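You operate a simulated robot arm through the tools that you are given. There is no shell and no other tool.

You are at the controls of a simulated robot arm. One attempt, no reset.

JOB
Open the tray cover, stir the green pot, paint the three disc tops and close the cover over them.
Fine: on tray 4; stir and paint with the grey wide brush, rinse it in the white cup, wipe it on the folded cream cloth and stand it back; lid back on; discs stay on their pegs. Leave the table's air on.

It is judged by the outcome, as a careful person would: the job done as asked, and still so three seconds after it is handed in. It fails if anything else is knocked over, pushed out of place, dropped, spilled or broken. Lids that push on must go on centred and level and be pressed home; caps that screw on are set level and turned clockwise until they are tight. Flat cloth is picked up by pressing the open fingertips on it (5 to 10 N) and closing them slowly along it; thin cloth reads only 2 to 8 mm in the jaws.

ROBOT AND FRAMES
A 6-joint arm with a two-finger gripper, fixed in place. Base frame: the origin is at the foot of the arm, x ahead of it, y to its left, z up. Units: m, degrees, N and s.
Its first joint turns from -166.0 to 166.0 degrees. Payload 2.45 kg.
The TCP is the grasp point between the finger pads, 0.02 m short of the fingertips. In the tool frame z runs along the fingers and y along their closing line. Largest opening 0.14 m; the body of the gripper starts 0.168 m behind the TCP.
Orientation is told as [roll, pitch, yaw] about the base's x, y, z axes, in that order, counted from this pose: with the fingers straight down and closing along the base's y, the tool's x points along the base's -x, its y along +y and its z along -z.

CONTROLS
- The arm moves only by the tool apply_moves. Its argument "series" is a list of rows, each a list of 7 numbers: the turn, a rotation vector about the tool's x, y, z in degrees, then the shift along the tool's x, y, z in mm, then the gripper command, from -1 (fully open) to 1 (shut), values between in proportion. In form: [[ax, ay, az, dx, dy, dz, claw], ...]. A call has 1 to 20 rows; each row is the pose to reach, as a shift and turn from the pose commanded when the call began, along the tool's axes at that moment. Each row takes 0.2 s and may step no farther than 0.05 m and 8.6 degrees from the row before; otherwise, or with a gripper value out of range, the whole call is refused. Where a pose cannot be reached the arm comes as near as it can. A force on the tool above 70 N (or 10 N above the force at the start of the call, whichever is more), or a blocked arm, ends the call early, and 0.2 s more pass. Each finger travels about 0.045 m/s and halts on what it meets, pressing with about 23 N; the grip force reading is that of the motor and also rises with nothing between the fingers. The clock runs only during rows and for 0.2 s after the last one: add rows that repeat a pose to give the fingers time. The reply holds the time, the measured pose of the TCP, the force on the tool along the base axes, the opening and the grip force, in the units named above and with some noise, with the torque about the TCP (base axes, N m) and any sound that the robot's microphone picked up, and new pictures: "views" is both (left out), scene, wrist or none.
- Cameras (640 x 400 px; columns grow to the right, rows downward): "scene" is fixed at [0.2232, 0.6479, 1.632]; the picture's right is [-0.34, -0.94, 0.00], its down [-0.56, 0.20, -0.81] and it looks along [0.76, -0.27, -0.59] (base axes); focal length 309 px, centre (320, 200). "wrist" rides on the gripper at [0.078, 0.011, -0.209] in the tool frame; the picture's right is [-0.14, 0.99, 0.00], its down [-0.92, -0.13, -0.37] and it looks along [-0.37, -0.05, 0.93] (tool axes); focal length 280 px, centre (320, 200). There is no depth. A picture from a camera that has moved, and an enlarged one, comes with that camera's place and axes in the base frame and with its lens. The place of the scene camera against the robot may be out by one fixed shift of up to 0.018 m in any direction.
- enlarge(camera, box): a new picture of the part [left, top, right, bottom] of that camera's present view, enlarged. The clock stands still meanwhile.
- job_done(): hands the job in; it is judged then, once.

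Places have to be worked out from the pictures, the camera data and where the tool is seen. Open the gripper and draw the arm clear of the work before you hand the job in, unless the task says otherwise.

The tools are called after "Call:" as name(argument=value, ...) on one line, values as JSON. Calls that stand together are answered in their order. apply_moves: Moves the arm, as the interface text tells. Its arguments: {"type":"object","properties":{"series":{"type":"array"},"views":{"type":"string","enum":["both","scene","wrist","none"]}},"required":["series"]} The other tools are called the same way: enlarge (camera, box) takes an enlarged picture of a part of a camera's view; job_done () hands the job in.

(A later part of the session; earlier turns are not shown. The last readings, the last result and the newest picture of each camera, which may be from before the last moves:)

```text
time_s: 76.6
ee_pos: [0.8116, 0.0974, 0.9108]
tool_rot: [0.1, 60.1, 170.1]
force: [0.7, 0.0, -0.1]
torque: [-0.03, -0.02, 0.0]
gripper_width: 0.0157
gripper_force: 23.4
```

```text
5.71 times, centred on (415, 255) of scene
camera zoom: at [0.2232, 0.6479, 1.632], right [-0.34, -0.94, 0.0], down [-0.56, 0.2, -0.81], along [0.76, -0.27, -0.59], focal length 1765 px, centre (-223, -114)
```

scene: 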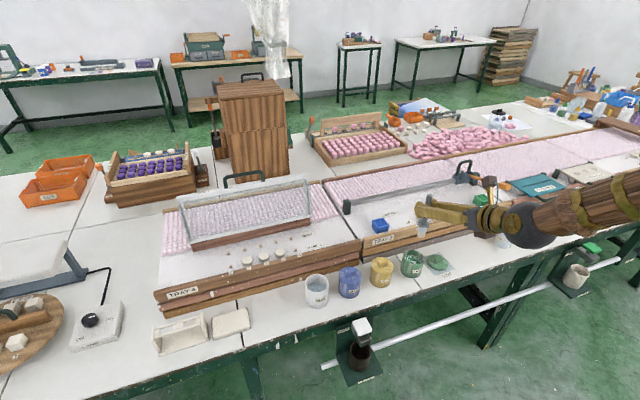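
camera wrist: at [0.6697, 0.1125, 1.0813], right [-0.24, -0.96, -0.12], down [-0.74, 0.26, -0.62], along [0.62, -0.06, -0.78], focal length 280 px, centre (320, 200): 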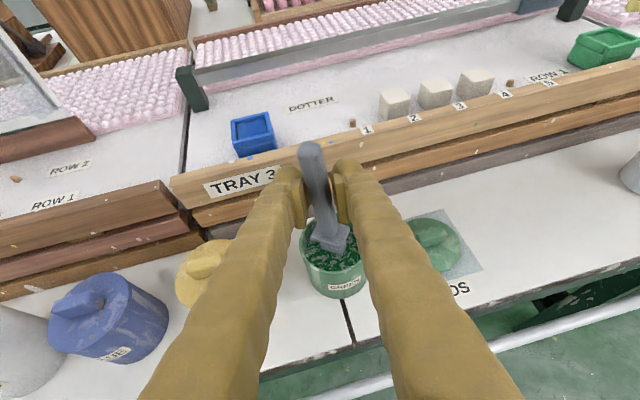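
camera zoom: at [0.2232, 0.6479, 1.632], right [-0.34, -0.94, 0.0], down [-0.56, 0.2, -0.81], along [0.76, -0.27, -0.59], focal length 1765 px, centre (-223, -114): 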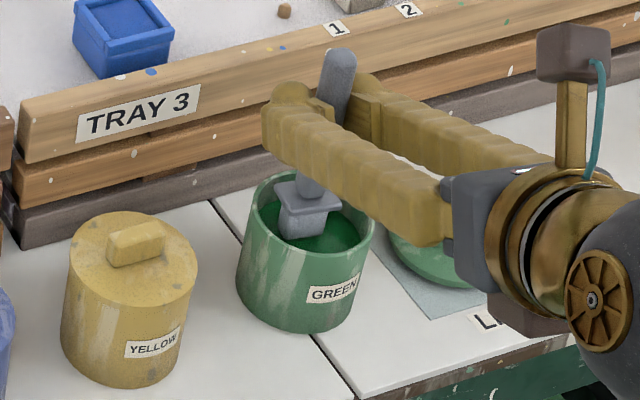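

The paint is now an even green, so the stirring is done. The brush has turned in the grip so that its flats sit square on the pads (width now 15.7 mm), which I must allow for when standing it back. I'll lift it out slowly, pausing over the pot to let it drip.

Call:
apply_moves(series=[[0, 0, 0, 8.7, 0, -5, 1], [0, 0, 0, 17.3, 0, -10, 1], [0, 0, 0, 26, 0, -15, 1], [0, 0, 0, 34.7, 0, -20, 1], [0, 0, 0, 43.4, 0, -24.9, 1], [0, 0, 0, 43.4, 0, -24.9, 1], [0, 0, 0, 43.4, 0, -24.9, 1], [0, 0, 0, 43.4, 0, -24.9, 1], [0, 0, 0, 43.4, 0, -24.9, 1], [0, 0, 0, 43.4, 0, -24.9, 1], [0, 0, 0, 60, 0, -34.5, 1], [0, 0, 0, 80, 0, -46, 1], [0, 0, 0, 100, 0, -57.5, 1], [0, 0, 0, 120, 0, -69, 1], [0, 0, 0, 120, 0, -69, 1]])

Call:
enlarge(camera="wrist", box=[260, 120, 400, 300])

Call:
enlarge(camera="scene", box=[370, 180, 470, 290])

```text
time_s: 79.8
ee_pos: [0.8116, 0.099, 1.0502]
tool_rot: [0.2, 60.2, 170.1]
force: [0.0, -0.4, -0.1]
torque: [-0.01, 0.0, 0.0]
gripper_width: 0.0159
gripper_force: 22.9
camera wrist: at [0.669, 0.1126, 1.2208], right [-0.24, -0.96, -0.12], down [-0.74, 0.26, -0.62], along [0.62, -0.06, -0.78], focal length 280 px, centre (320, 200)
```

scene: 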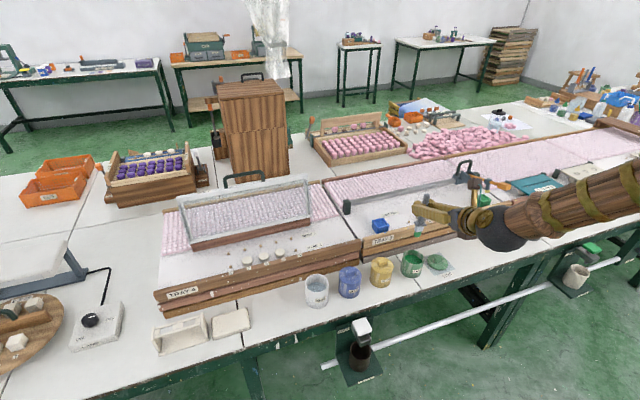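
wrist: 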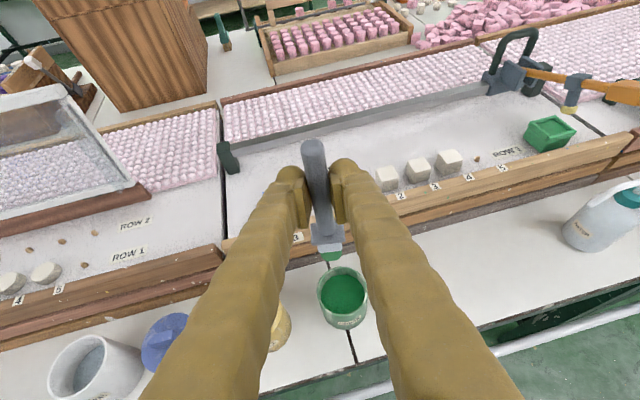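

```text
2.22 times, centred on (330, 210) of wrist
camera zoom: at [0.669, 0.1126, 1.2208], right [-0.24, -0.96, -0.12], down [-0.74, 0.26, -0.62], along [0.62, -0.06, -0.78], focal length 623 px, centre (298, 178)
```

zoom: 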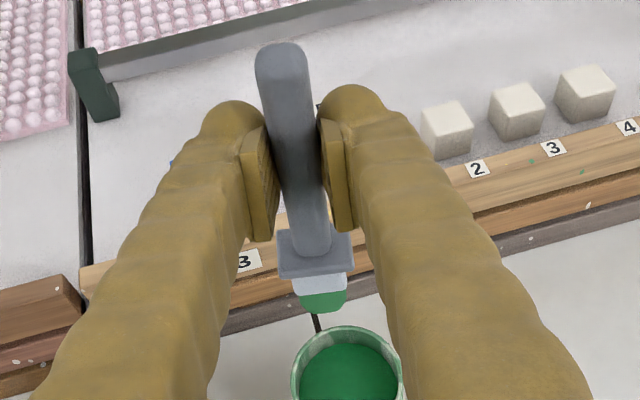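

```text
3.64 times, centred on (420, 235) of scene
camera zoom: at [0.2232, 0.6479, 1.632], right [-0.34, -0.94, 0.0], down [-0.56, 0.2, -0.81], along [0.76, -0.27, -0.59], focal length 1123 px, centre (-44, 73)
```

zoom: 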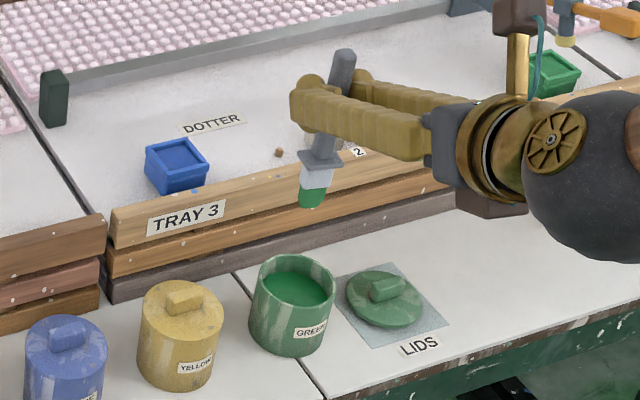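

The brush carries green paint with no drips, its wide face square to the gripper. I'll carry it across, above tray 4's open section, to a hover short of the discs.

Call:
apply_moves(series=[[1.8, 0, -1, 2.9, -41.4, 0, 1], [3.6, 0, -2.1, 5.8, -82.8, 0, 1], [5.4, 0, -3.1, 8.7, -124.2, 0, 1], [7.2, 0, -4.2, 11.6, -165.6, 0, 1], [9, 0, -5.2, 14.5, -207, 0, 1], [10.9, 0, -6.3, 17.4, -248.4, 0, 1], [12.7, 0, -7.3, 20.2, -289.8, 0, 1], [14.5, 0, -8.3, 23.1, -331.1, 0, 1], [16.3, 0, -9.4, 26, -372.5, 0, 1], [18.1, 0, -10.4, 28.9, -413.9, 0, 1], [19.9, 0, -11.5, 31.8, -455.3, 0, 1], [21.7, 0, -12.5, 34.7, -496.7, 0, 1], [21.7, 0, -12.5, 34.7, -496.7, 0, 1]])

Call:
enlarge(camera="wrist", box=[240, 120, 420, 280])

Call:
enlarge(camera="scene", box=[210, 190, 340, 290])

```text
time_s: 82.6
ee_pos: [0.9137, 0.5848, 1.0799]
tool_rot: [0.1, 60.1, -164.7]
force: [1.2, 0.1, -0.1]
torque: [-0.01, 0.01, -0.01]
gripper_width: 0.0156
gripper_force: 23.1
camera wrist: at [0.7798, 0.5363, 1.2512], right [0.19, -0.97, -0.12], down [-0.78, -0.08, -0.62], along [0.59, 0.21, -0.78], focal length 280 px, centre (320, 200)
```

scene: 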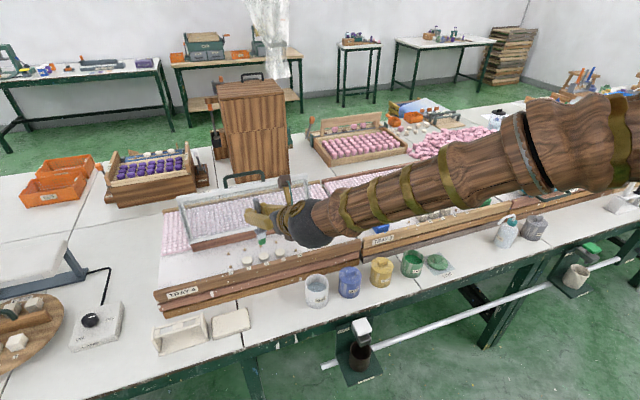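
wrist: 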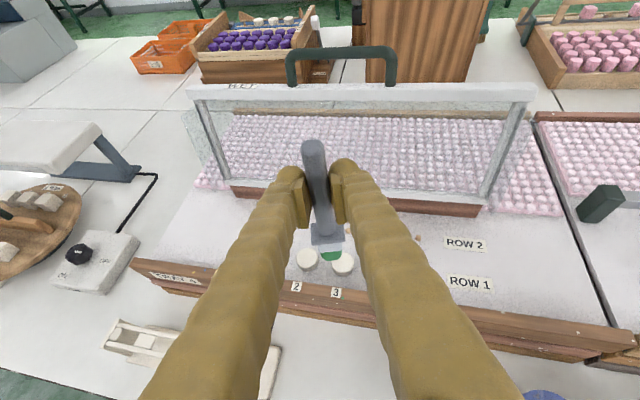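

```text
2.50 times, centred on (330, 200) of wrist
camera zoom: at [0.7798, 0.5363, 1.2512], right [0.19, -0.97, -0.12], down [-0.78, -0.08, -0.62], along [0.59, 0.21, -0.78], focal length 701 px, centre (295, 200)
```

zoom: 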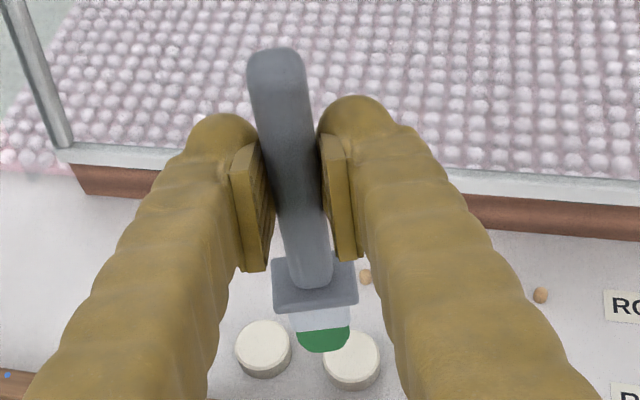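

```text
4.00 times, centred on (275, 240) of scene
camera zoom: at [0.2232, 0.6479, 1.632], right [-0.34, -0.94, 0.0], down [-0.56, 0.2, -0.81], along [0.76, -0.27, -0.59], focal length 1235 px, centre (500, 40)
```

zoom: 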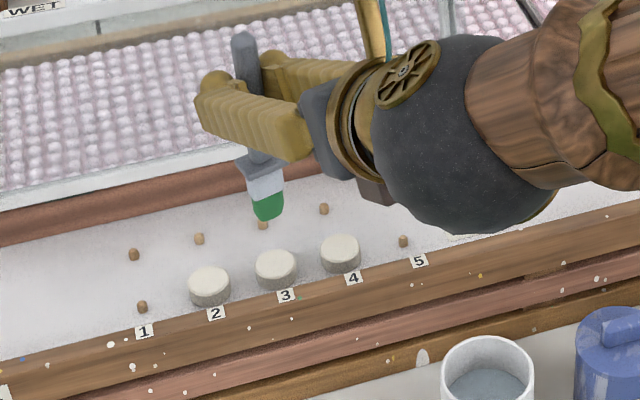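

Fitting both views, the discs sit at x≈0.959, y≈0.640/0.586/0.532 with tops at z≈0.866 and a diameter near 35 mm; the brush tip is 116 mm below the grasp point. I'll move over disc 3 and come down to about 13 mm above it.

Call:
apply_moves(series=[[0, 0, 0, 10.8, 6, 18.8, 1], [0, 0, 0, 21.6, 11.9, 37.6, 1], [0, 0, 0, 4.3, 11.9, 47.6, 1], [0, 0, 0, -13.1, 11.9, 57.5, 1], [0, 0, 0, -30.4, 11.9, 67.5, 1], [0, 0, 0, -52.1, 11.9, 80, 1], [0, 0, 0, -52.1, 11.9, 80, 1]], views="wrist")

Call:
enlarge(camera="wrist", box=[260, 180, 400, 300])

Call:
enlarge(camera="scene", box=[220, 210, 320, 290])

```text
time_s: 84.2
ee_pos: [0.9615, 0.5866, 0.9931]
tool_rot: [0.2, 60.1, -164.8]
force: [-0.2, 0.1, 0.1]
torque: [-0.02, -0.02, 0.01]
gripper_width: 0.0155
gripper_force: 23.1
camera wrist: at [0.8254, 0.5383, 1.1632], right [0.19, -0.97, -0.12], down [-0.78, -0.08, -0.61], along [0.59, 0.21, -0.78], focal length 280 px, centre (320, 200)
```

wrist: 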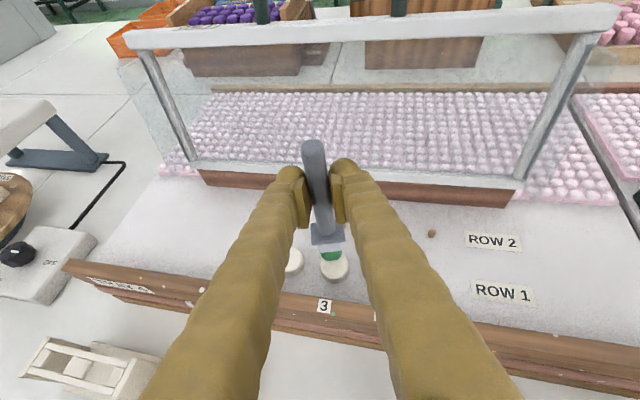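

```text
3.33 times, centred on (330, 240) of wrist
camera zoom: at [0.8254, 0.5383, 1.1632], right [0.19, -0.97, -0.12], down [-0.78, -0.08, -0.61], along [0.59, 0.21, -0.78], focal length 935 px, centre (287, 67)
```

zoom: 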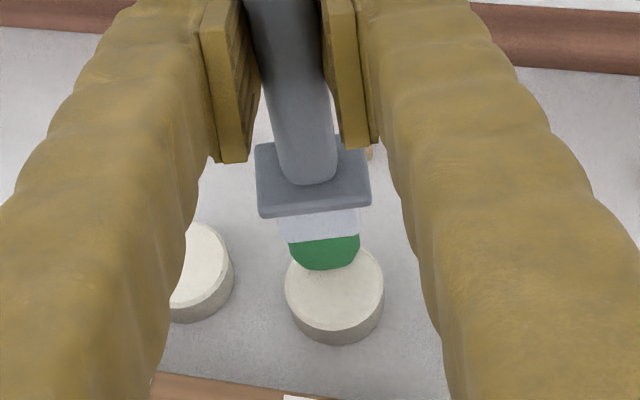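

```text
5.00 times, centred on (270, 250) of scene
camera zoom: at [0.2232, 0.6479, 1.632], right [-0.34, -0.94, 0.0], down [-0.56, 0.2, -0.81], along [0.76, -0.27, -0.59], focal length 1544 px, centre (570, -50)
```

zoom: 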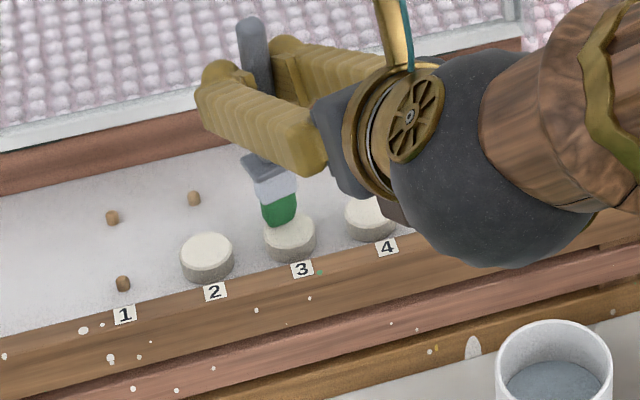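

The tip is about 11 mm above disc 3 and 3 mm off centre. I'll correct and lower in small steps to find the contact.

Call:
apply_moves(series=[[0, 0, 0, -4.8, 1.6, -0.5, 1], [0, 0, 0, -9.6, 1.6, 1.4, 1], [0, 0, 0, -10.5, 1.6, 1.9, 1], [0, 0, 0, -11.3, 1.6, 2.4, 1], [0, 0, 0, -11.3, 1.6, 2.4, 1]], views="none")

Call:
enlarge(camera="wrist", box=[260, 180, 400, 300])

Call:
enlarge(camera="scene", box=[220, 210, 320, 290])

```text
time_s: 85.4
ee_pos: [0.9573, 0.5831, 0.9835]
tool_rot: [0.2, 60.2, -164.8]
force: [0.2, 1.0, 21.5]
torque: [0.12, -0.2, -0.05]
gripper_width: 0.0157
gripper_force: 22.6
```

```text
3.33 times, centred on (330, 240) of wrist
camera zoom: at [0.8219, 0.5346, 1.1545], right [0.19, -0.97, -0.12], down [-0.78, -0.08, -0.62], along [0.59, 0.21, -0.78], focal length 935 px, centre (287, 67)
```

zoom: 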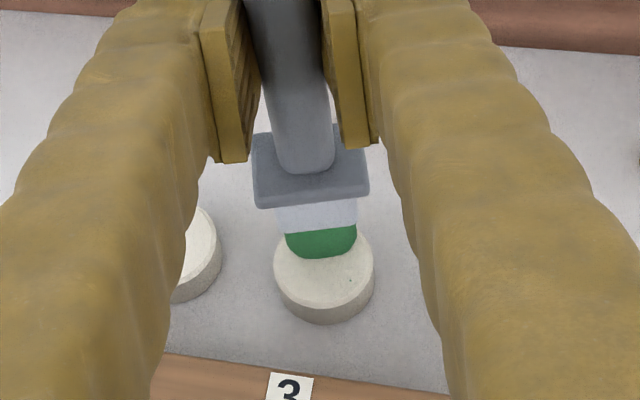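

```text
5.00 times, centred on (270, 250) of scene
camera zoom: at [0.2232, 0.6479, 1.632], right [-0.34, -0.94, 0.0], down [-0.56, 0.2, -0.81], along [0.76, -0.27, -0.59], focal length 1544 px, centre (570, -50)
```

zoom: 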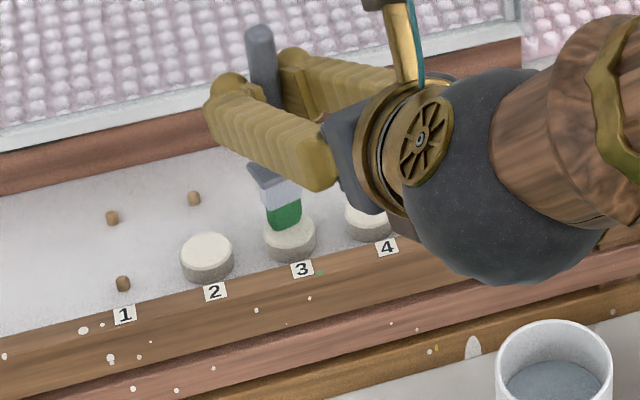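

Contact gives 21 N, more than a brush stroke needs. I'll ease up 1.5 mm and read the force.

Call:
apply_moves(series=[[0, 0, 0, 1.3, 0, -0.75, 1], [0, 0, 0, 1.3, 0, -0.75, 1]], views="none")

```text
time_s: 86.0
ee_pos: [0.9569, 0.5821, 0.9839]
tool_rot: [0.2, 60.0, -164.8]
force: [-0.3, -0.8, 14.2]
torque: [0.04, -0.14, -0.02]
gripper_width: 0.0157
gripper_force: 22.3
```

14 N now. I'll ease up a little more and make light strokes across disc 3.

Call:
apply_moves(series=[[0, 0, 0, 1.5, 0, -0.85, 1], [0, 0, 0, 3.4, 1, 2.5, 1], [0, 0, 0, 5.3, 2.1, 5.8, 1], [0, 0, 0, 3.4, 1, 2.5, 1], [0, 0, 0, 1.5, 0, -0.85, 1], [0, 0, 0, -0.5, -1, -4.2, 1], [0, 0, 0, -2.4, -2.1, -7.5, 1], [0, 0, 0, -2.2, -7.2, -7.2, 1], [0, 0, 0, 0, -6, -3.5, 1], [0, 0, 0, 2.2, -4.8, 0.3, 1], [0, 0, 0, 4.3, -3.6, 4, 1], [0, 0, 0, 6.5, -2.4, 7.8, 1], [0, 0, 0, 5.8, 2.4, 6.7, 1], [0, 0, 0, 5.2, 7.2, 5.6, 1], [0, 0, 0, 3, 6, 1.8, 1], [0, 0, 0, 0.8, 4.8, -2, 1], [0, 0, 0, -1.3, 3.6, -5.8, 1], [0, 0, 0, -3.5, 2.4, -9.5, 1], [0, 0, 0, 1.5, 0, -0.85, 1]], views="none")

Call:
enlarge(camera="wrist", box=[260, 180, 400, 300])

Call:
enlarge(camera="scene", box=[220, 210, 320, 290])

```text
time_s: 90.0
ee_pos: [0.9575, 0.583, 0.9865]
tool_rot: [0.2, 60.1, -164.8]
force: [-0.2, -1.1, 2.9]
torque: [-0.05, 0.05, -0.02]
gripper_width: 0.0154
gripper_force: 23.2
```

```text
3.33 times, centred on (330, 240) of wrist
camera zoom: at [0.8218, 0.5347, 1.1569], right [0.19, -0.97, -0.12], down [-0.78, -0.08, -0.62], along [0.59, 0.21, -0.78], focal length 935 px, centre (287, 67)
```

zoom: 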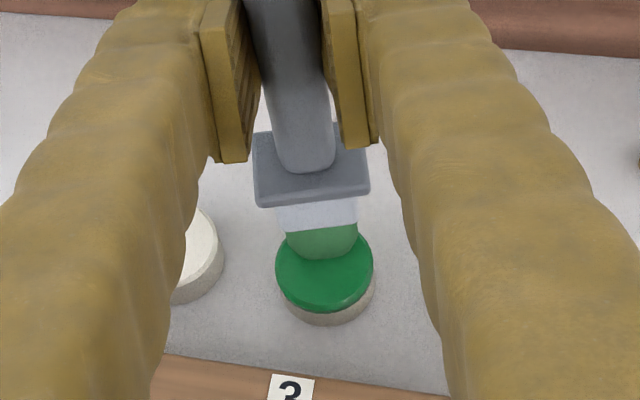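

```text
5.00 times, centred on (270, 250) of scene
camera zoom: at [0.2232, 0.6479, 1.632], right [-0.34, -0.94, 0.0], down [-0.56, 0.2, -0.81], along [0.76, -0.27, -0.59], focal length 1544 px, centre (570, -50)
```

zoom: 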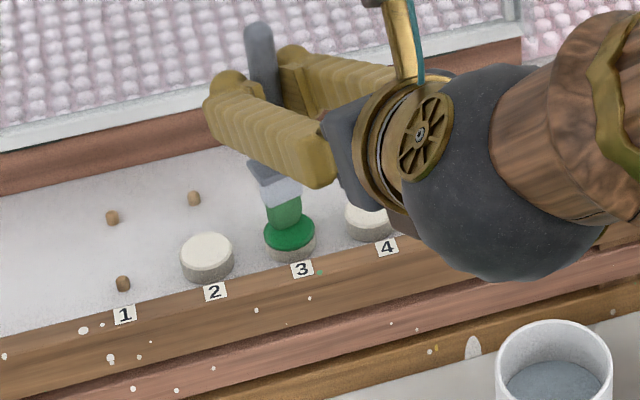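

Disc 3's top is completely green, and the bristles have turned paler, so the load is largely used. I'll lift and go back to the pot to reload for the next disc.

Call:
apply_moves(series=[[0, 0, 0, 8.7, 0, -5, 1], [0, 0, 0, 40, 0, -23, 1], [0, 0, 0, 80.6, 0, -46.4, 1], [-1.8, 0, 1, 68, 35.7, -65, 1], [-3.6, 0, 2.1, 55.5, 71.5, -83.6, 1], [-5.5, 0, 3.1, 42.9, 107.2, -102.2, 1], [-7.3, 0, 4.2, 30.3, 142.9, -120.8, 1], [-9.1, 0, 5.2, 17.7, 178.7, -139.4, 1], [-10.9, 0, 6.3, 5.2, 214.4, -158, 1], [-12.7, 0, 7.3, -7.4, 250.1, -176.6, 1], [-14.5, 0, 8.3, -20, 285.9, -195.2, 1], [-16.4, 0, 9.4, -32.6, 321.6, -213.8, 1], [-18.2, 0, 10.4, -45.1, 357.3, -232.4, 1], [-20, 0, 11.5, -57.7, 393.1, -251, 1], [-21.8, 0, 12.5, -70.3, 428.8, -269.6, 1], [-21.8, 0, 12.5, -70.3, 428.8, -269.6, 1]])

Call:
enlarge(camera="wrist", box=[260, 120, 400, 300])

Call:
enlarge(camera="scene", box=[220, 210, 320, 290])

```text
time_s: 93.4
ee_pos: [0.8091, 0.0968, 1.0635]
tool_rot: [0.2, 60.2, 170.1]
force: [-0.4, 0.0, -0.7]
torque: [-0.01, 0.0, -0.05]
gripper_width: 0.0156
gripper_force: 23.1
camera wrist: at [0.6667, 0.1095, 1.2347], right [-0.24, -0.96, -0.12], down [-0.74, 0.26, -0.62], along [0.62, -0.06, -0.78], focal length 280 px, centre (320, 200)
```

scene: 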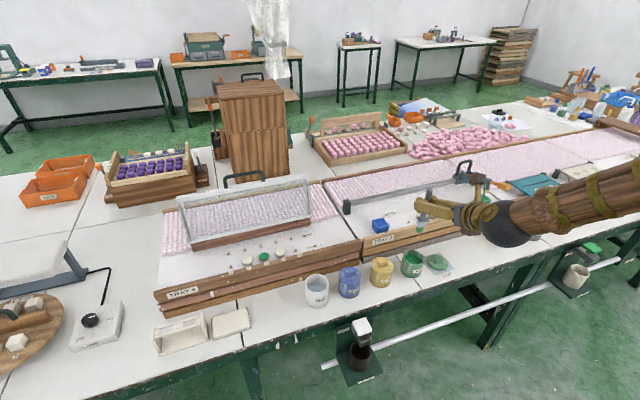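
wrist: 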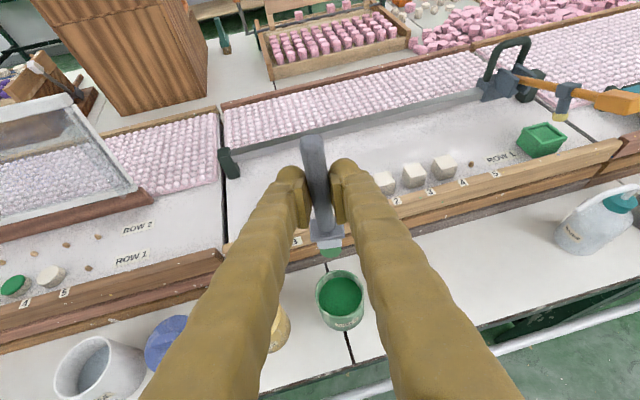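

```text
2.22 times, centred on (330, 210) of wrist
camera zoom: at [0.6667, 0.1095, 1.2347], right [-0.24, -0.96, -0.12], down [-0.74, 0.26, -0.62], along [0.62, -0.06, -0.78], focal length 623 px, centre (298, 178)
```

zoom: 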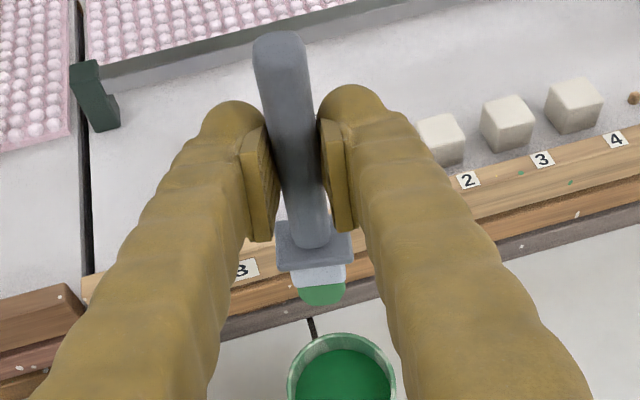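

```text
5.00 times, centred on (270, 250) of scene
camera zoom: at [0.2232, 0.6479, 1.632], right [-0.34, -0.94, 0.0], down [-0.56, 0.2, -0.81], along [0.76, -0.27, -0.59], focal length 1544 px, centre (570, -50)
```

zoom: 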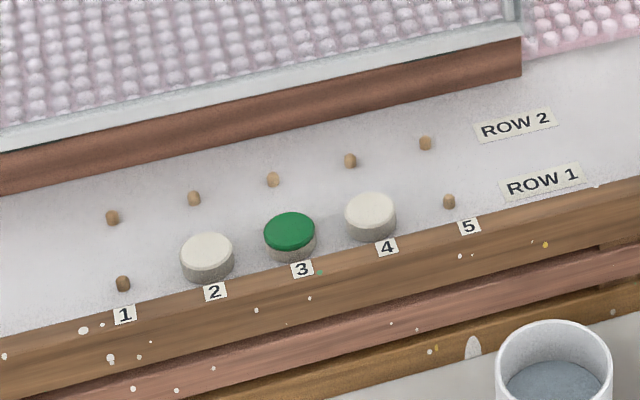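

Disc 3 is neatly painted and on its peg. I'll dip the brush again, let it drip over the pot, and rise.

Call:
apply_moves(series=[[0, 0, 0, -32, 1.7, 19, 1], [0, 0, 0, -64, 1.7, 38, 1], [0, 0, 0, -96, 1.7, 57, 1], [0, 0, 0, -128.3, 1.7, 75.9, 1], [0, 0, 0, -128.3, 1.7, 75.9, 1], [0, 0, 0, -125.8, 0.8, 80.2, 1], [0, 0, 0, -130.8, 2.6, 71.6, 1], [0, 0, 0, -128.3, 1.7, 75.9, 1], [0, 0, 0, -111, 1.7, 65.9, 1], [0, 0, 0, -93.6, 1.7, 56, 1], [0, 0, 0, -86.7, 1.7, 52, 1], [0, 0, 0, -86.7, 1.7, 52, 1], [0, 0, 0, -86.7, 1.7, 52, 1], [0, 0, 0, -86.7, 1.7, 52, 1], [0, 0, 0, -86.7, 1.7, 52, 1], [0, 0, 0, -50, 1.7, 30, 1], [0, 0, 0, -10, 1.7, 7, 1], [0, 0, 0, 0, 0, 0, 1], [0, 0, 0, 0, 0, 0, 1]], views="wrist")

Call:
enlarge(camera="wrist", box=[260, 120, 400, 300])

```text
time_s: 97.4
ee_pos: [0.8094, 0.0977, 1.0603]
tool_rot: [0.3, 60.2, 170.1]
force: [-0.6, 0.7, 0.0]
torque: [0.02, -0.03, 0.02]
gripper_width: 0.0158
gripper_force: 23.1
camera wrist: at [0.6681, 0.1112, 1.2318], right [-0.24, -0.96, -0.12], down [-0.74, 0.26, -0.62], along [0.62, -0.06, -0.78], focal length 280 px, centre (320, 200)
```

wrist: 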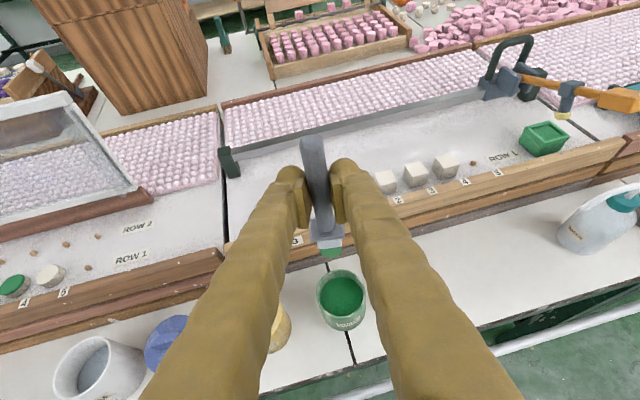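

```text
2.22 times, centred on (330, 210) of wrist
camera zoom: at [0.6681, 0.1112, 1.2318], right [-0.24, -0.96, -0.12], down [-0.74, 0.26, -0.62], along [0.62, -0.06, -0.78], focal length 623 px, centre (298, 178)
```

zoom: 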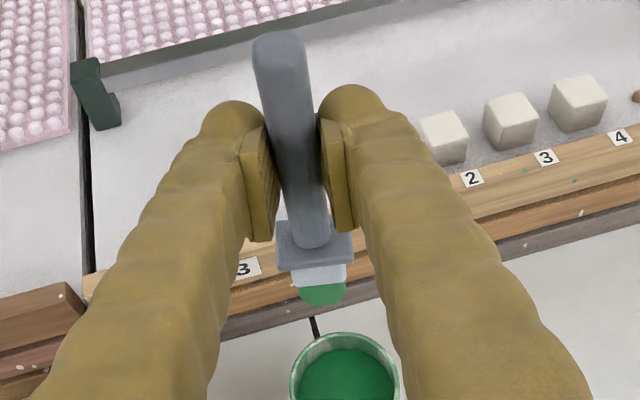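

I'll look closely at the bristles to judge whether they took up paint again.

Call:
enlarge(camera="wrist", box=[300, 220, 360, 270])

Call:
enlarge(camera="scene", box=[390, 190, 450, 280])

```text
8.00 times, centred on (330, 245) of wrist
camera zoom: at [0.6681, 0.1112, 1.2318], right [-0.24, -0.96, -0.12], down [-0.74, 0.26, -0.62], along [0.62, -0.06, -0.78], focal length 2243 px, centre (240, -160)
```

zoom: 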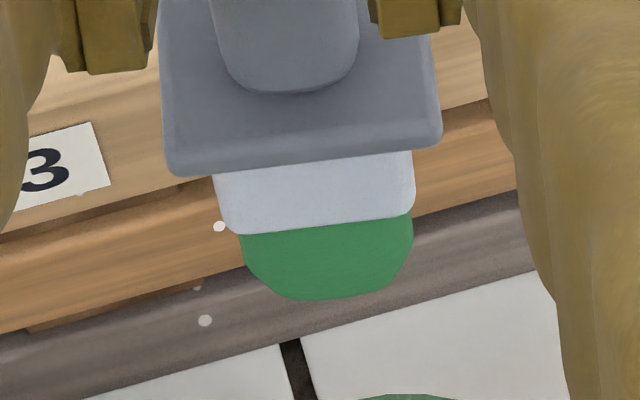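

```text
4.44 times, centred on (420, 235) of scene
camera zoom: at [0.2232, 0.6479, 1.632], right [-0.34, -0.94, 0.0], down [-0.56, 0.2, -0.81], along [0.76, -0.27, -0.59], focal length 1373 px, centre (-124, 44)
```

zoom: 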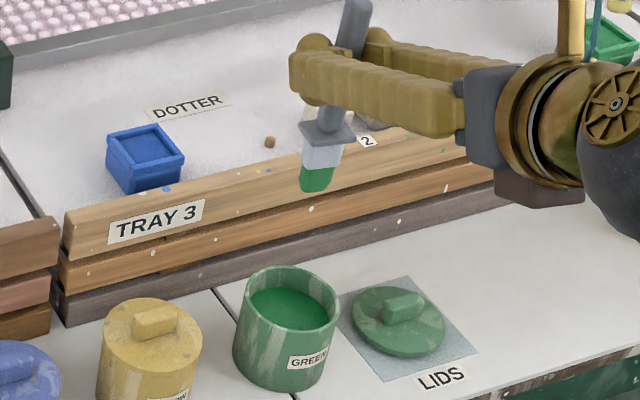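

The bristles look only mid-green, lighter than after the first dip. I'll dip again a little deeper and longer with a swirl.

Call:
apply_moves(series=[[0, 0, 0, -33, 1.7, 19.5, 1], [0, 0, 0, -66, 1.7, 39, 1], [0, 0, 0, -99, 1.7, 58, 1], [0, 0, 0, -132.3, 1.7, 78, 1], [0, 0, 0, -129.5, 0.5, 83, 1], [0, 0, 0, -132.3, -5, 78, 1], [0, 0, 0, -135, 2.6, 73, 1], [0, 0, 0, -132.3, 7, 78, 1], [0, 0, 0, -129.5, 0.5, 83, 1], [0, 0, 0, -132.3, 1.7, 78, 1], [0, 0, 0, -132.3, 1.7, 78, 1], [0, 0, 0, -115, 1.7, 68, 1], [0, 0, 0, -97.6, 1.7, 58, 1], [0, 0, 0, -88, 1.7, 52.5, 1], [0, 0, 0, -88, 1.7, 52.5, 1], [0, 0, 0, -88, 1.7, 52.5, 1], [0, 0, 0, -88, 1.7, 52.5, 1], [0, 0, 0, -50, 1.7, 30, 1], [0, 0, 0, -10, 1.7, 7, 1], [0, 0, 0, 0, 0, 0, 1]], views="none")

Call:
enlarge(camera="wrist", box=[300, 220, 360, 270])

Call:
enlarge(camera="scene", box=[390, 190, 450, 280])

```text
time_s: 101.6
ee_pos: [0.8076, 0.0965, 1.0595]
tool_rot: [0.2, 60.1, 170.1]
force: [0.0, 0.1, -0.4]
torque: [0.01, 0.03, 0.02]
gripper_width: 0.0156
gripper_force: 23.1
```

```text
8.00 times, centred on (330, 245) of wrist
camera zoom: at [0.6656, 0.1103, 1.2303], right [-0.24, -0.96, -0.12], down [-0.74, 0.26, -0.61], along [0.62, -0.06, -0.78], focal length 2243 px, centre (240, -160)
```

zoom: 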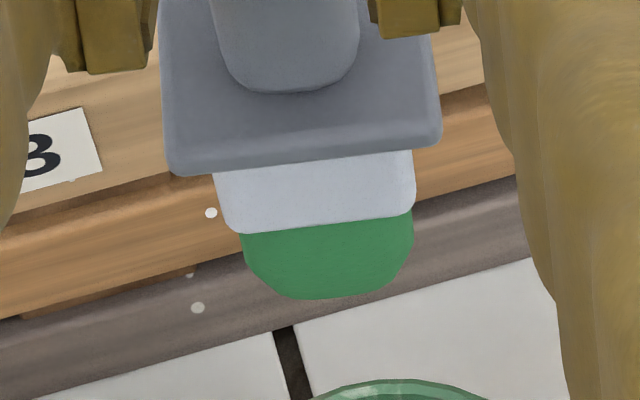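

```text
4.44 times, centred on (420, 235) of scene
camera zoom: at [0.2232, 0.6479, 1.632], right [-0.34, -0.94, 0.0], down [-0.56, 0.2, -0.81], along [0.76, -0.27, -0.59], focal length 1373 px, centre (-124, 44)
```

zoom: 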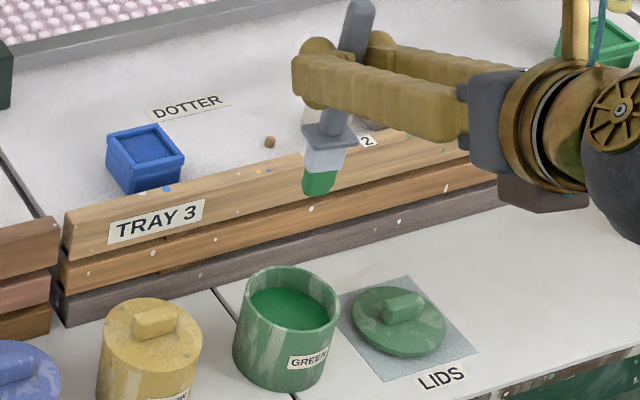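

The colour is solid green, so I take it as loaded. I'll go to hover over disc 2.

Call:
apply_moves(series=[[1.7, 0, -1, 3.1, -43, 3, 1], [3.4, 0, -1.9, 6.2, -86, 6, 1], [5, 0, -2.9, 9.3, -129, 9, 1], [6.7, 0, -3.8, 12.3, -172, 12, 1], [8.4, 0, -4.8, 15.4, -215, 15, 1], [10.1, 0, -5.8, 18.5, -258, 18, 1], [11.7, 0, -6.7, 21.6, -301, 21, 1], [13.4, 0, -7.7, 24.7, -344, 24, 1], [15.1, 0, -8.7, 27.8, -387, 27, 1], [16.8, 0, -9.6, 30.8, -430, 30, 1], [18.4, 0, -10.6, 33.9, -473, 33, 1], [20.1, 0, -11.5, 37, -516, 36, 1], [21.8, 0, -12.5, 40.1, -558.9, 38.9, 1], [21.8, 0, -12.5, 40.1, -558.9, 38.9, 1]], views="wrist")

Call:
enlarge(camera="wrist", box=[260, 180, 400, 300])

```text
time_s: 104.6
ee_pos: [0.9562, 0.6416, 1.0727]
tool_rot: [0.2, 60.0, -164.7]
force: [0.3, 0.3, -0.6]
torque: [0.0, 0.0, -0.01]
gripper_width: 0.0156
gripper_force: 23.0
camera wrist: at [0.8213, 0.5933, 1.2433], right [0.19, -0.97, -0.12], down [-0.78, -0.08, -0.62], along [0.59, 0.21, -0.78], focal length 280 px, centre (320, 200)
```

wrist: 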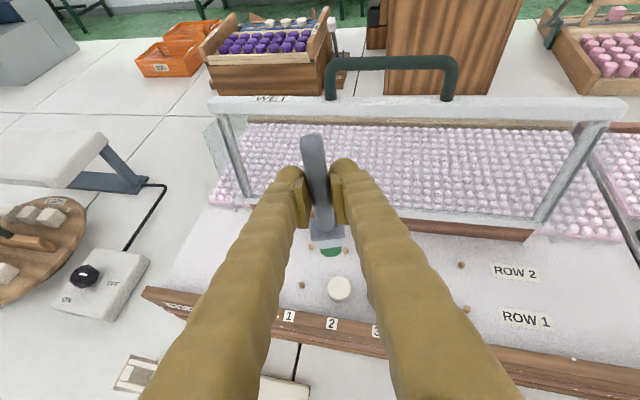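

```text
3.33 times, centred on (330, 240) of wrist
camera zoom: at [0.8213, 0.5933, 1.2433], right [0.19, -0.97, -0.12], down [-0.78, -0.08, -0.62], along [0.59, 0.21, -0.78], focal length 935 px, centre (287, 67)
```

zoom: 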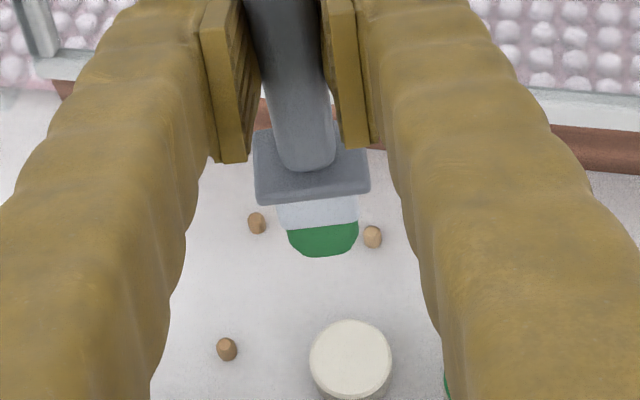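

Seen from here the bristles are dark, fully loaded green, and disc 2 is at (0.958, 0.640). I'll lower onto it gently.

Call:
apply_moves(series=[[0, 0, 0, -18, 2, 10.6, 1], [0, 0, 0, -36, 2, 21.2, 1], [0, 0, 0, -54, 2, 32, 1], [0, 0, 0, -71.2, 2, 42.7, 1], [0, 0, 0, -73, 2, 43.7, 1], [0, 0, 0, -74.4, 2, 44.6, 1], [0, 0, 0, -74.4, 2, 44.6, 1]], views="none")

Call:
enlarge(camera="wrist", box=[260, 180, 400, 300])

```text
time_s: 106.2
ee_pos: [0.9609, 0.6368, 0.9875]
tool_rot: [0.2, 60.1, -164.8]
force: [0.4, -0.2, 0.2]
torque: [0.0, 0.01, 0.01]
gripper_width: 0.0156
gripper_force: 23.9
```

```text
3.33 times, centred on (330, 240) of wrist
camera zoom: at [0.8253, 0.59, 1.1589], right [0.19, -0.97, -0.12], down [-0.78, -0.08, -0.62], along [0.59, 0.21, -0.78], focal length 935 px, centre (287, 67)
```

zoom: 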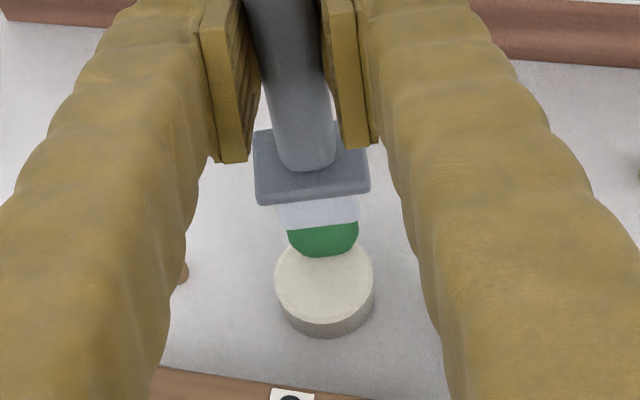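

The brush is about 5 mm too far back and not yet touching. I'll correct and lower 2.5 mm more.

Call:
apply_moves(series=[[0, 0, 0, -2.2, -1.2, -3.8, 1], [0, 0, 0, -3.5, -1.2, -3, 1], [0, 0, 0, -4.4, -1.2, -2.5, 1], [0, 0, 0, -4.4, -1.2, -2.5, 1]], views="none")

Call:
enlarge(camera="wrist", box=[260, 180, 400, 300])

```text
time_s: 107.2
ee_pos: [0.9554, 0.6389, 0.9854]
tool_rot: [0.1, 60.1, -164.7]
force: [0.4, 0.0, 4.9]
torque: [-0.02, -0.05, -0.01]
gripper_width: 0.0154
gripper_force: 23.4
```

```text
3.33 times, centred on (330, 240) of wrist
camera zoom: at [0.8204, 0.5902, 1.1568], right [0.19, -0.97, -0.12], down [-0.78, -0.08, -0.62], along [0.59, 0.21, -0.78], focal length 935 px, centre (287, 67)
```

zoom: 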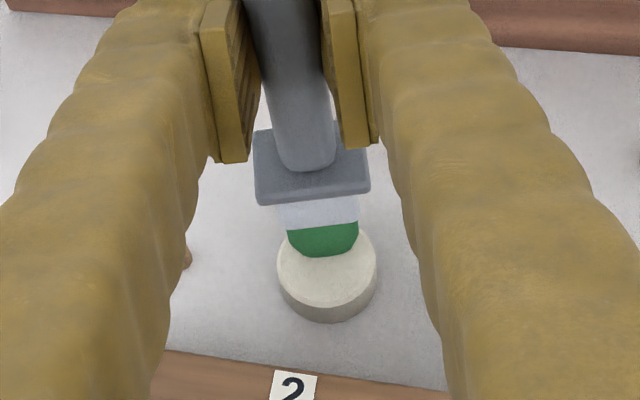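

A light 4.9 N contact. I'll make the same stroke pattern on disc 2.

Call:
apply_moves(series=[[0, 0, 0, 1.9, 1, 3.3, 1], [0, 0, 0, 3.8, 2.1, 6.7, 1], [0, 0, 0, 1.9, 1, 3.3, 1], [0, 0, 0, 0, 0, 0, 1], [0, 0, 0, -1.9, -1, -3.3, 1], [0, 0, 0, -3.8, -2.1, -6.7, 1], [0, 0, 0, -3.7, -7.2, -6.4, 1], [0, 0, 0, -1.5, -6, -2.6, 1], [0, 0, 0, 0.7, -4.8, 1.1, 1], [0, 0, 0, 2.8, -3.6, 4.9, 1], [0, 0, 0, 5, -2.4, 8.7, 1], [0, 0, 0, 4.3, 2.4, 7.5, 1], [0, 0, 0, 3.7, 7.2, 6.4, 1], [0, 0, 0, 1.5, 6, 2.6, 1], [0, 0, 0, -0.7, 4.8, -1.1, 1], [0, 0, 0, -2.8, 3.6, -4.9, 1], [0, 0, 0, -5, 2.4, -8.7, 1], [0, 0, 0, 0, 0, 0, 1]], views="none")

Call:
enlarge(camera="wrist", box=[260, 180, 400, 300])

Call:
enlarge(camera="scene", box=[220, 210, 320, 290])

```text
time_s: 111.0
ee_pos: [0.9576, 0.6378, 0.9843]
tool_rot: [0.2, 60.1, -164.8]
force: [-1.1, -0.4, 7.9]
torque: [-0.08, 0.07, 0.03]
gripper_width: 0.0155
gripper_force: 23.2
```

```text
3.33 times, centred on (330, 240) of wrist
camera zoom: at [0.8216, 0.5901, 1.1561], right [0.19, -0.97, -0.12], down [-0.78, -0.08, -0.62], along [0.59, 0.21, -0.78], focal length 935 px, centre (287, 67)
```

zoom: 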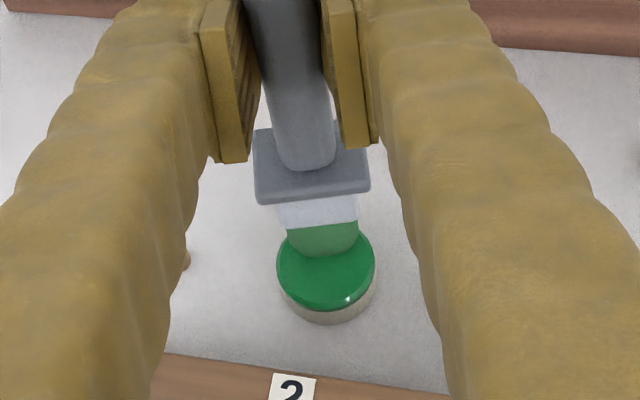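

```text
5.00 times, centred on (270, 250) of scene
camera zoom: at [0.2232, 0.6479, 1.632], right [-0.34, -0.94, 0.0], down [-0.56, 0.2, -0.81], along [0.76, -0.27, -0.59], focal length 1544 px, centre (570, -50)
```

zoom: 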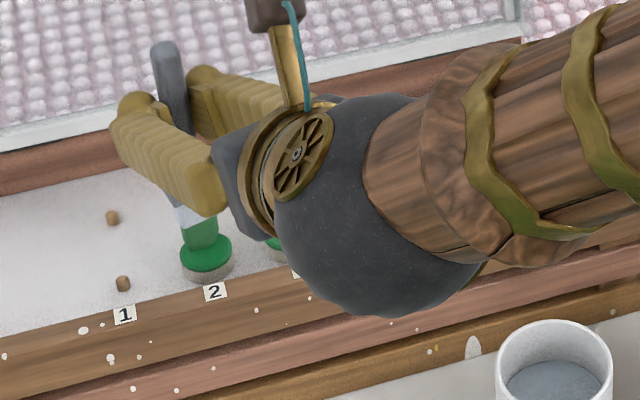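

Disc 2 is fully green too. I'll lift off and return to the pot for the last load.

Call:
apply_moves(series=[[0, 0, 0, 8.7, 0, -5, 1], [0, 0, 0, 40, 0, -23, 1], [0, 0, 0, 78, 0, -44.9, 1], [-1.7, 0, 1, 66.1, 37.3, -63.4, 1], [-3.4, 0, 1.9, 54.2, 74.5, -81.8, 1], [-5, 0, 2.9, 42.4, 111.8, -100.3, 1], [-6.7, 0, 3.8, 30.5, 149, -118.7, 1], [-8.4, 0, 4.8, 18.6, 186.3, -137.2, 1], [-10.1, 0, 5.8, 6.7, 223.5, -155.7, 1], [-11.7, 0, 6.7, -5.2, 260.8, -174.1, 1], [-13.4, 0, 7.7, -17.1, 298, -192.6, 1], [-15.1, 0, 8.7, -28.9, 335.3, -211, 1], [-16.8, 0, 9.6, -40.8, 372.5, -229.5, 1], [-18.4, 0, 10.6, -52.7, 409.8, -248, 1], [-20.1, 0, 11.5, -64.6, 447, -266.4, 1], [-21.8, 0, 12.5, -76.5, 484.3, -284.9, 1], [-21.8, 0, 12.5, -76.5, 484.3, -284.9, 1]], views="wrist")

Call:
enlarge(camera="wrist", box=[260, 120, 400, 300])

```text
time_s: 114.6
ee_pos: [0.8083, 0.0933, 1.0596]
tool_rot: [0.1, 60.2, 170.1]
force: [-0.7, 0.2, -0.3]
torque: [-0.03, 0.01, 0.0]
gripper_width: 0.0154
gripper_force: 23.1
camera wrist: at [0.6661, 0.108, 1.2303], right [-0.24, -0.96, -0.12], down [-0.74, 0.26, -0.62], along [0.62, -0.06, -0.78], focal length 280 px, centre (320, 200)
```

wrist: 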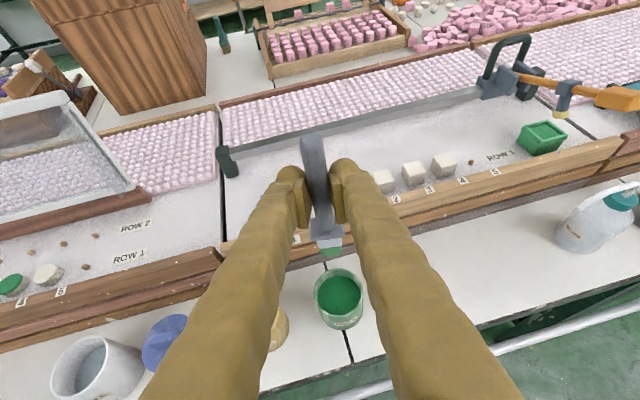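

```text
2.22 times, centred on (330, 210) of wrist
camera zoom: at [0.6661, 0.108, 1.2303], right [-0.24, -0.96, -0.12], down [-0.74, 0.26, -0.62], along [0.62, -0.06, -0.78], focal length 623 px, centre (298, 178)
```

zoom: 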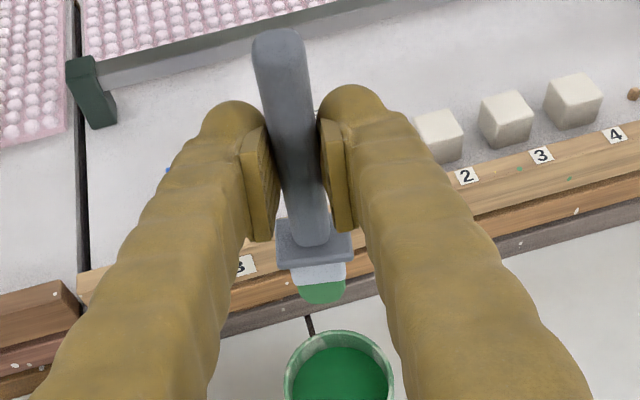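

The brush is centred over the pot (rim centre measured at 0.808, 0.0945). I'll dip straight down, swirl gently, drain and rise.

Call:
apply_moves(series=[[0, 0, 0, -33, 0, 19, 1], [0, 0, 0, -65, 0, 37.4, 1], [0, 0, 0, -98, 0, 56.4, 1], [0, 0, 0, -130, 0, 74.8, 1], [0, 0, 0, -127.5, -0.9, 79, 1], [0, 0, 0, -130, -6, 74.8, 1], [0, 0, 0, -132.5, 0.9, 70.5, 1], [0, 0, 0, -130, 6, 74.8, 1], [0, 0, 0, -127.5, -0.9, 79, 1], [0, 0, 0, -130, 0, 74.8, 1], [0, 0, 0, -130, 0, 74.8, 1], [0, 0, 0, -113, 0, 65, 1], [0, 0, 0, -96, 0, 55.2, 1], [0, 0, 0, -88, 0, 50.6, 1], [0, 0, 0, -88, 0, 50.6, 1], [0, 0, 0, -88, 0, 50.6, 1], [0, 0, 0, -88, 0, 50.6, 1], [0, 0, 0, -50, 0, 28.8, 1], [0, 0, 0, -10, 0, 5.8, 1], [0, 0, 0, 0, 0, 0, 1]], views="wrist")

Call:
enlarge(camera="scene", box=[370, 190, 470, 290])

```text
time_s: 118.8
ee_pos: [0.8098, 0.0988, 1.0638]
tool_rot: [0.1, 60.1, 170.2]
force: [-0.2, 0.6, 0.1]
torque: [0.0, 0.0, 0.0]
gripper_width: 0.0154
gripper_force: 23.1
camera wrist: at [0.6664, 0.1119, 1.2339], right [-0.24, -0.96, -0.12], down [-0.74, 0.26, -0.62], along [0.62, -0.06, -0.78], focal length 280 px, centre (320, 200)
```

wrist: 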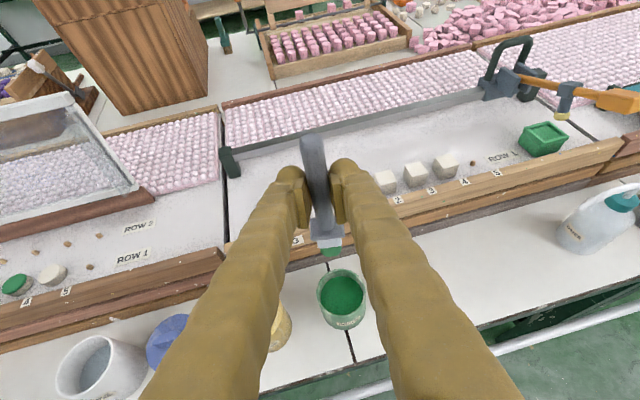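

```text
4.00 times, centred on (420, 240) of scene
camera zoom: at [0.2232, 0.6479, 1.632], right [-0.34, -0.94, 0.0], down [-0.56, 0.2, -0.81], along [0.76, -0.27, -0.59], focal length 1235 px, centre (-80, 40)
```

zoom: 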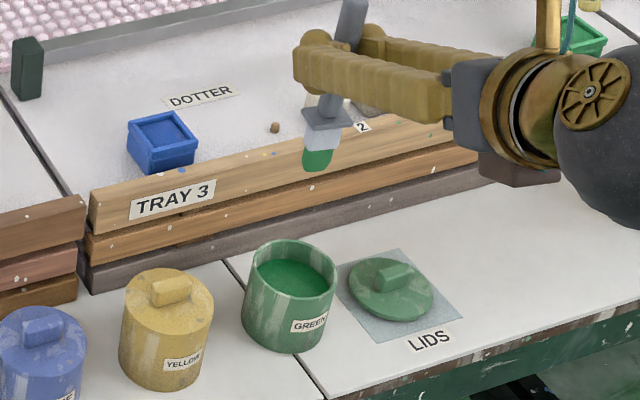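

Loaded again. I'll go to hover over disc 4.

Call:
apply_moves(series=[[2, 0, -1.1, 4.1, -41, 5, 1], [4, 0, -2.3, 8.1, -82, 10, 1], [5.9, 0, -3.4, 12.2, -123.1, 15, 1], [7.9, 0, -4.5, 16.2, -164.1, 20, 1], [9.9, 0, -5.7, 20.3, -205.1, 25, 1], [11.9, 0, -6.8, 24.3, -246.2, 30, 1], [13.9, 0, -8, 28.4, -287.2, 35.1, 1], [15.9, 0, -9.1, 32.4, -328.2, 40.1, 1], [17.8, 0, -10.2, 36.5, -369.2, 45.1, 1], [19.8, 0, -11.4, 40.5, -410.3, 50.1, 1], [21.8, 0, -12.5, 44.6, -451.3, 55.1, 1], [21.8, 0, -12.5, 44.6, -451.3, 55.1, 1], [21.8, 0, -12.5, 44.6, -451.3, 55.1, 1]], views="wrist")

Call:
enlarge(camera="wrist", box=[260, 180, 400, 300])

```text
time_s: 121.6
ee_pos: [0.9536, 0.5263, 1.0719]
tool_rot: [0.2, 60.1, -164.9]
force: [-0.8, 0.8, 0.0]
torque: [0.01, 0.01, 0.01]
gripper_width: 0.0157
gripper_force: 23.1
camera wrist: at [0.8184, 0.4778, 1.2435], right [0.19, -0.97, -0.12], down [-0.78, -0.08, -0.62], along [0.59, 0.21, -0.78], focal length 280 px, centre (320, 200)
```

wrist: 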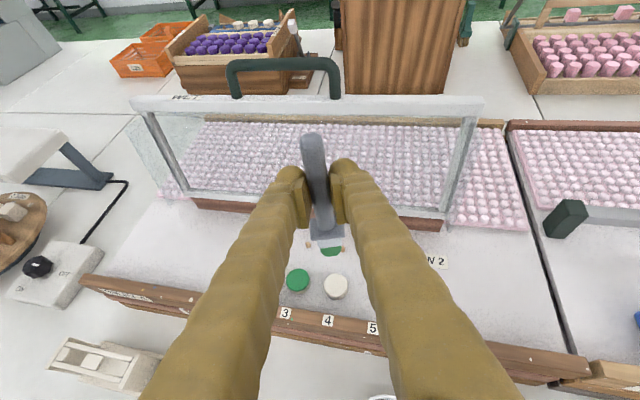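

```text
3.33 times, centred on (330, 240) of wrist
camera zoom: at [0.8184, 0.4778, 1.2435], right [0.19, -0.97, -0.12], down [-0.78, -0.08, -0.62], along [0.59, 0.21, -0.78], focal length 935 px, centre (287, 67)
```

zoom: 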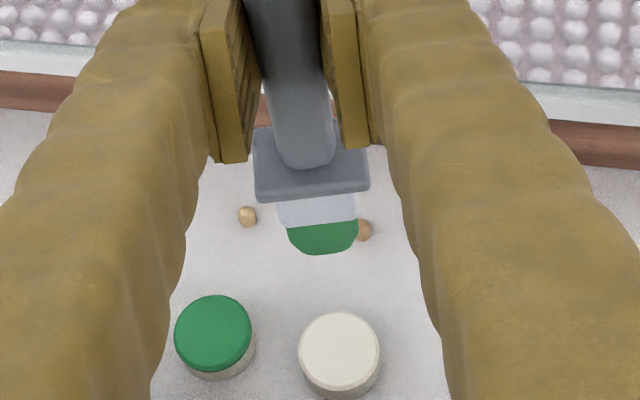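

Disc 4 is at about (0.959, 0.530). I'll lower to just above it with the small correction.

Call:
apply_moves(series=[[0, 0, 0, -17, -1.2, 13.5, 1], [0, 0, 0, -35, -1.2, 24.3, 1], [0, 0, 0, -53, -1.2, 35.2, 1], [0, 0, 0, -69, -1.2, 44.9, 1], [0, 0, 0, -69, -1.2, 44.9, 1], [0, 0, 0, -69, -1.2, 44.9, 1]], views="none")

Call:
enlarge(camera="wrist", box=[260, 180, 400, 300])

```text
time_s: 123.0
ee_pos: [0.9579, 0.5287, 0.9892]
tool_rot: [0.3, 60.2, -164.8]
force: [-0.5, 0.8, 0.1]
torque: [-0.01, 0.03, -0.02]
gripper_width: 0.0154
gripper_force: 22.9
```

```text
3.33 times, centred on (330, 240) of wrist
camera zoom: at [0.8224, 0.4806, 1.1608], right [0.19, -0.97, -0.12], down [-0.78, -0.08, -0.61], along [0.59, 0.21, -0.78], focal length 935 px, centre (287, 67)
```

zoom: 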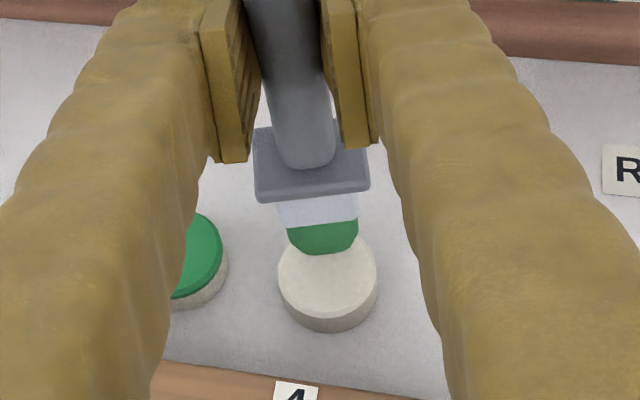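

Well aligned. I'll lower about 4 mm to a light contact.

Call:
apply_moves(series=[[0, 0, 0, -2, -0.3, 0.6, 1], [0, 0, 0, -4, -0.3, 1.3, 1], [0, 0, 0, -4, -0.3, 1.3, 1]], views="none")

```text
time_s: 123.8
ee_pos: [0.9575, 0.5294, 0.9856]
tool_rot: [0.1, 60.2, -164.8]
force: [-0.2, 0.4, 3.3]
torque: [0.04, -0.09, -0.01]
gripper_width: 0.0157
gripper_force: 23.0
```

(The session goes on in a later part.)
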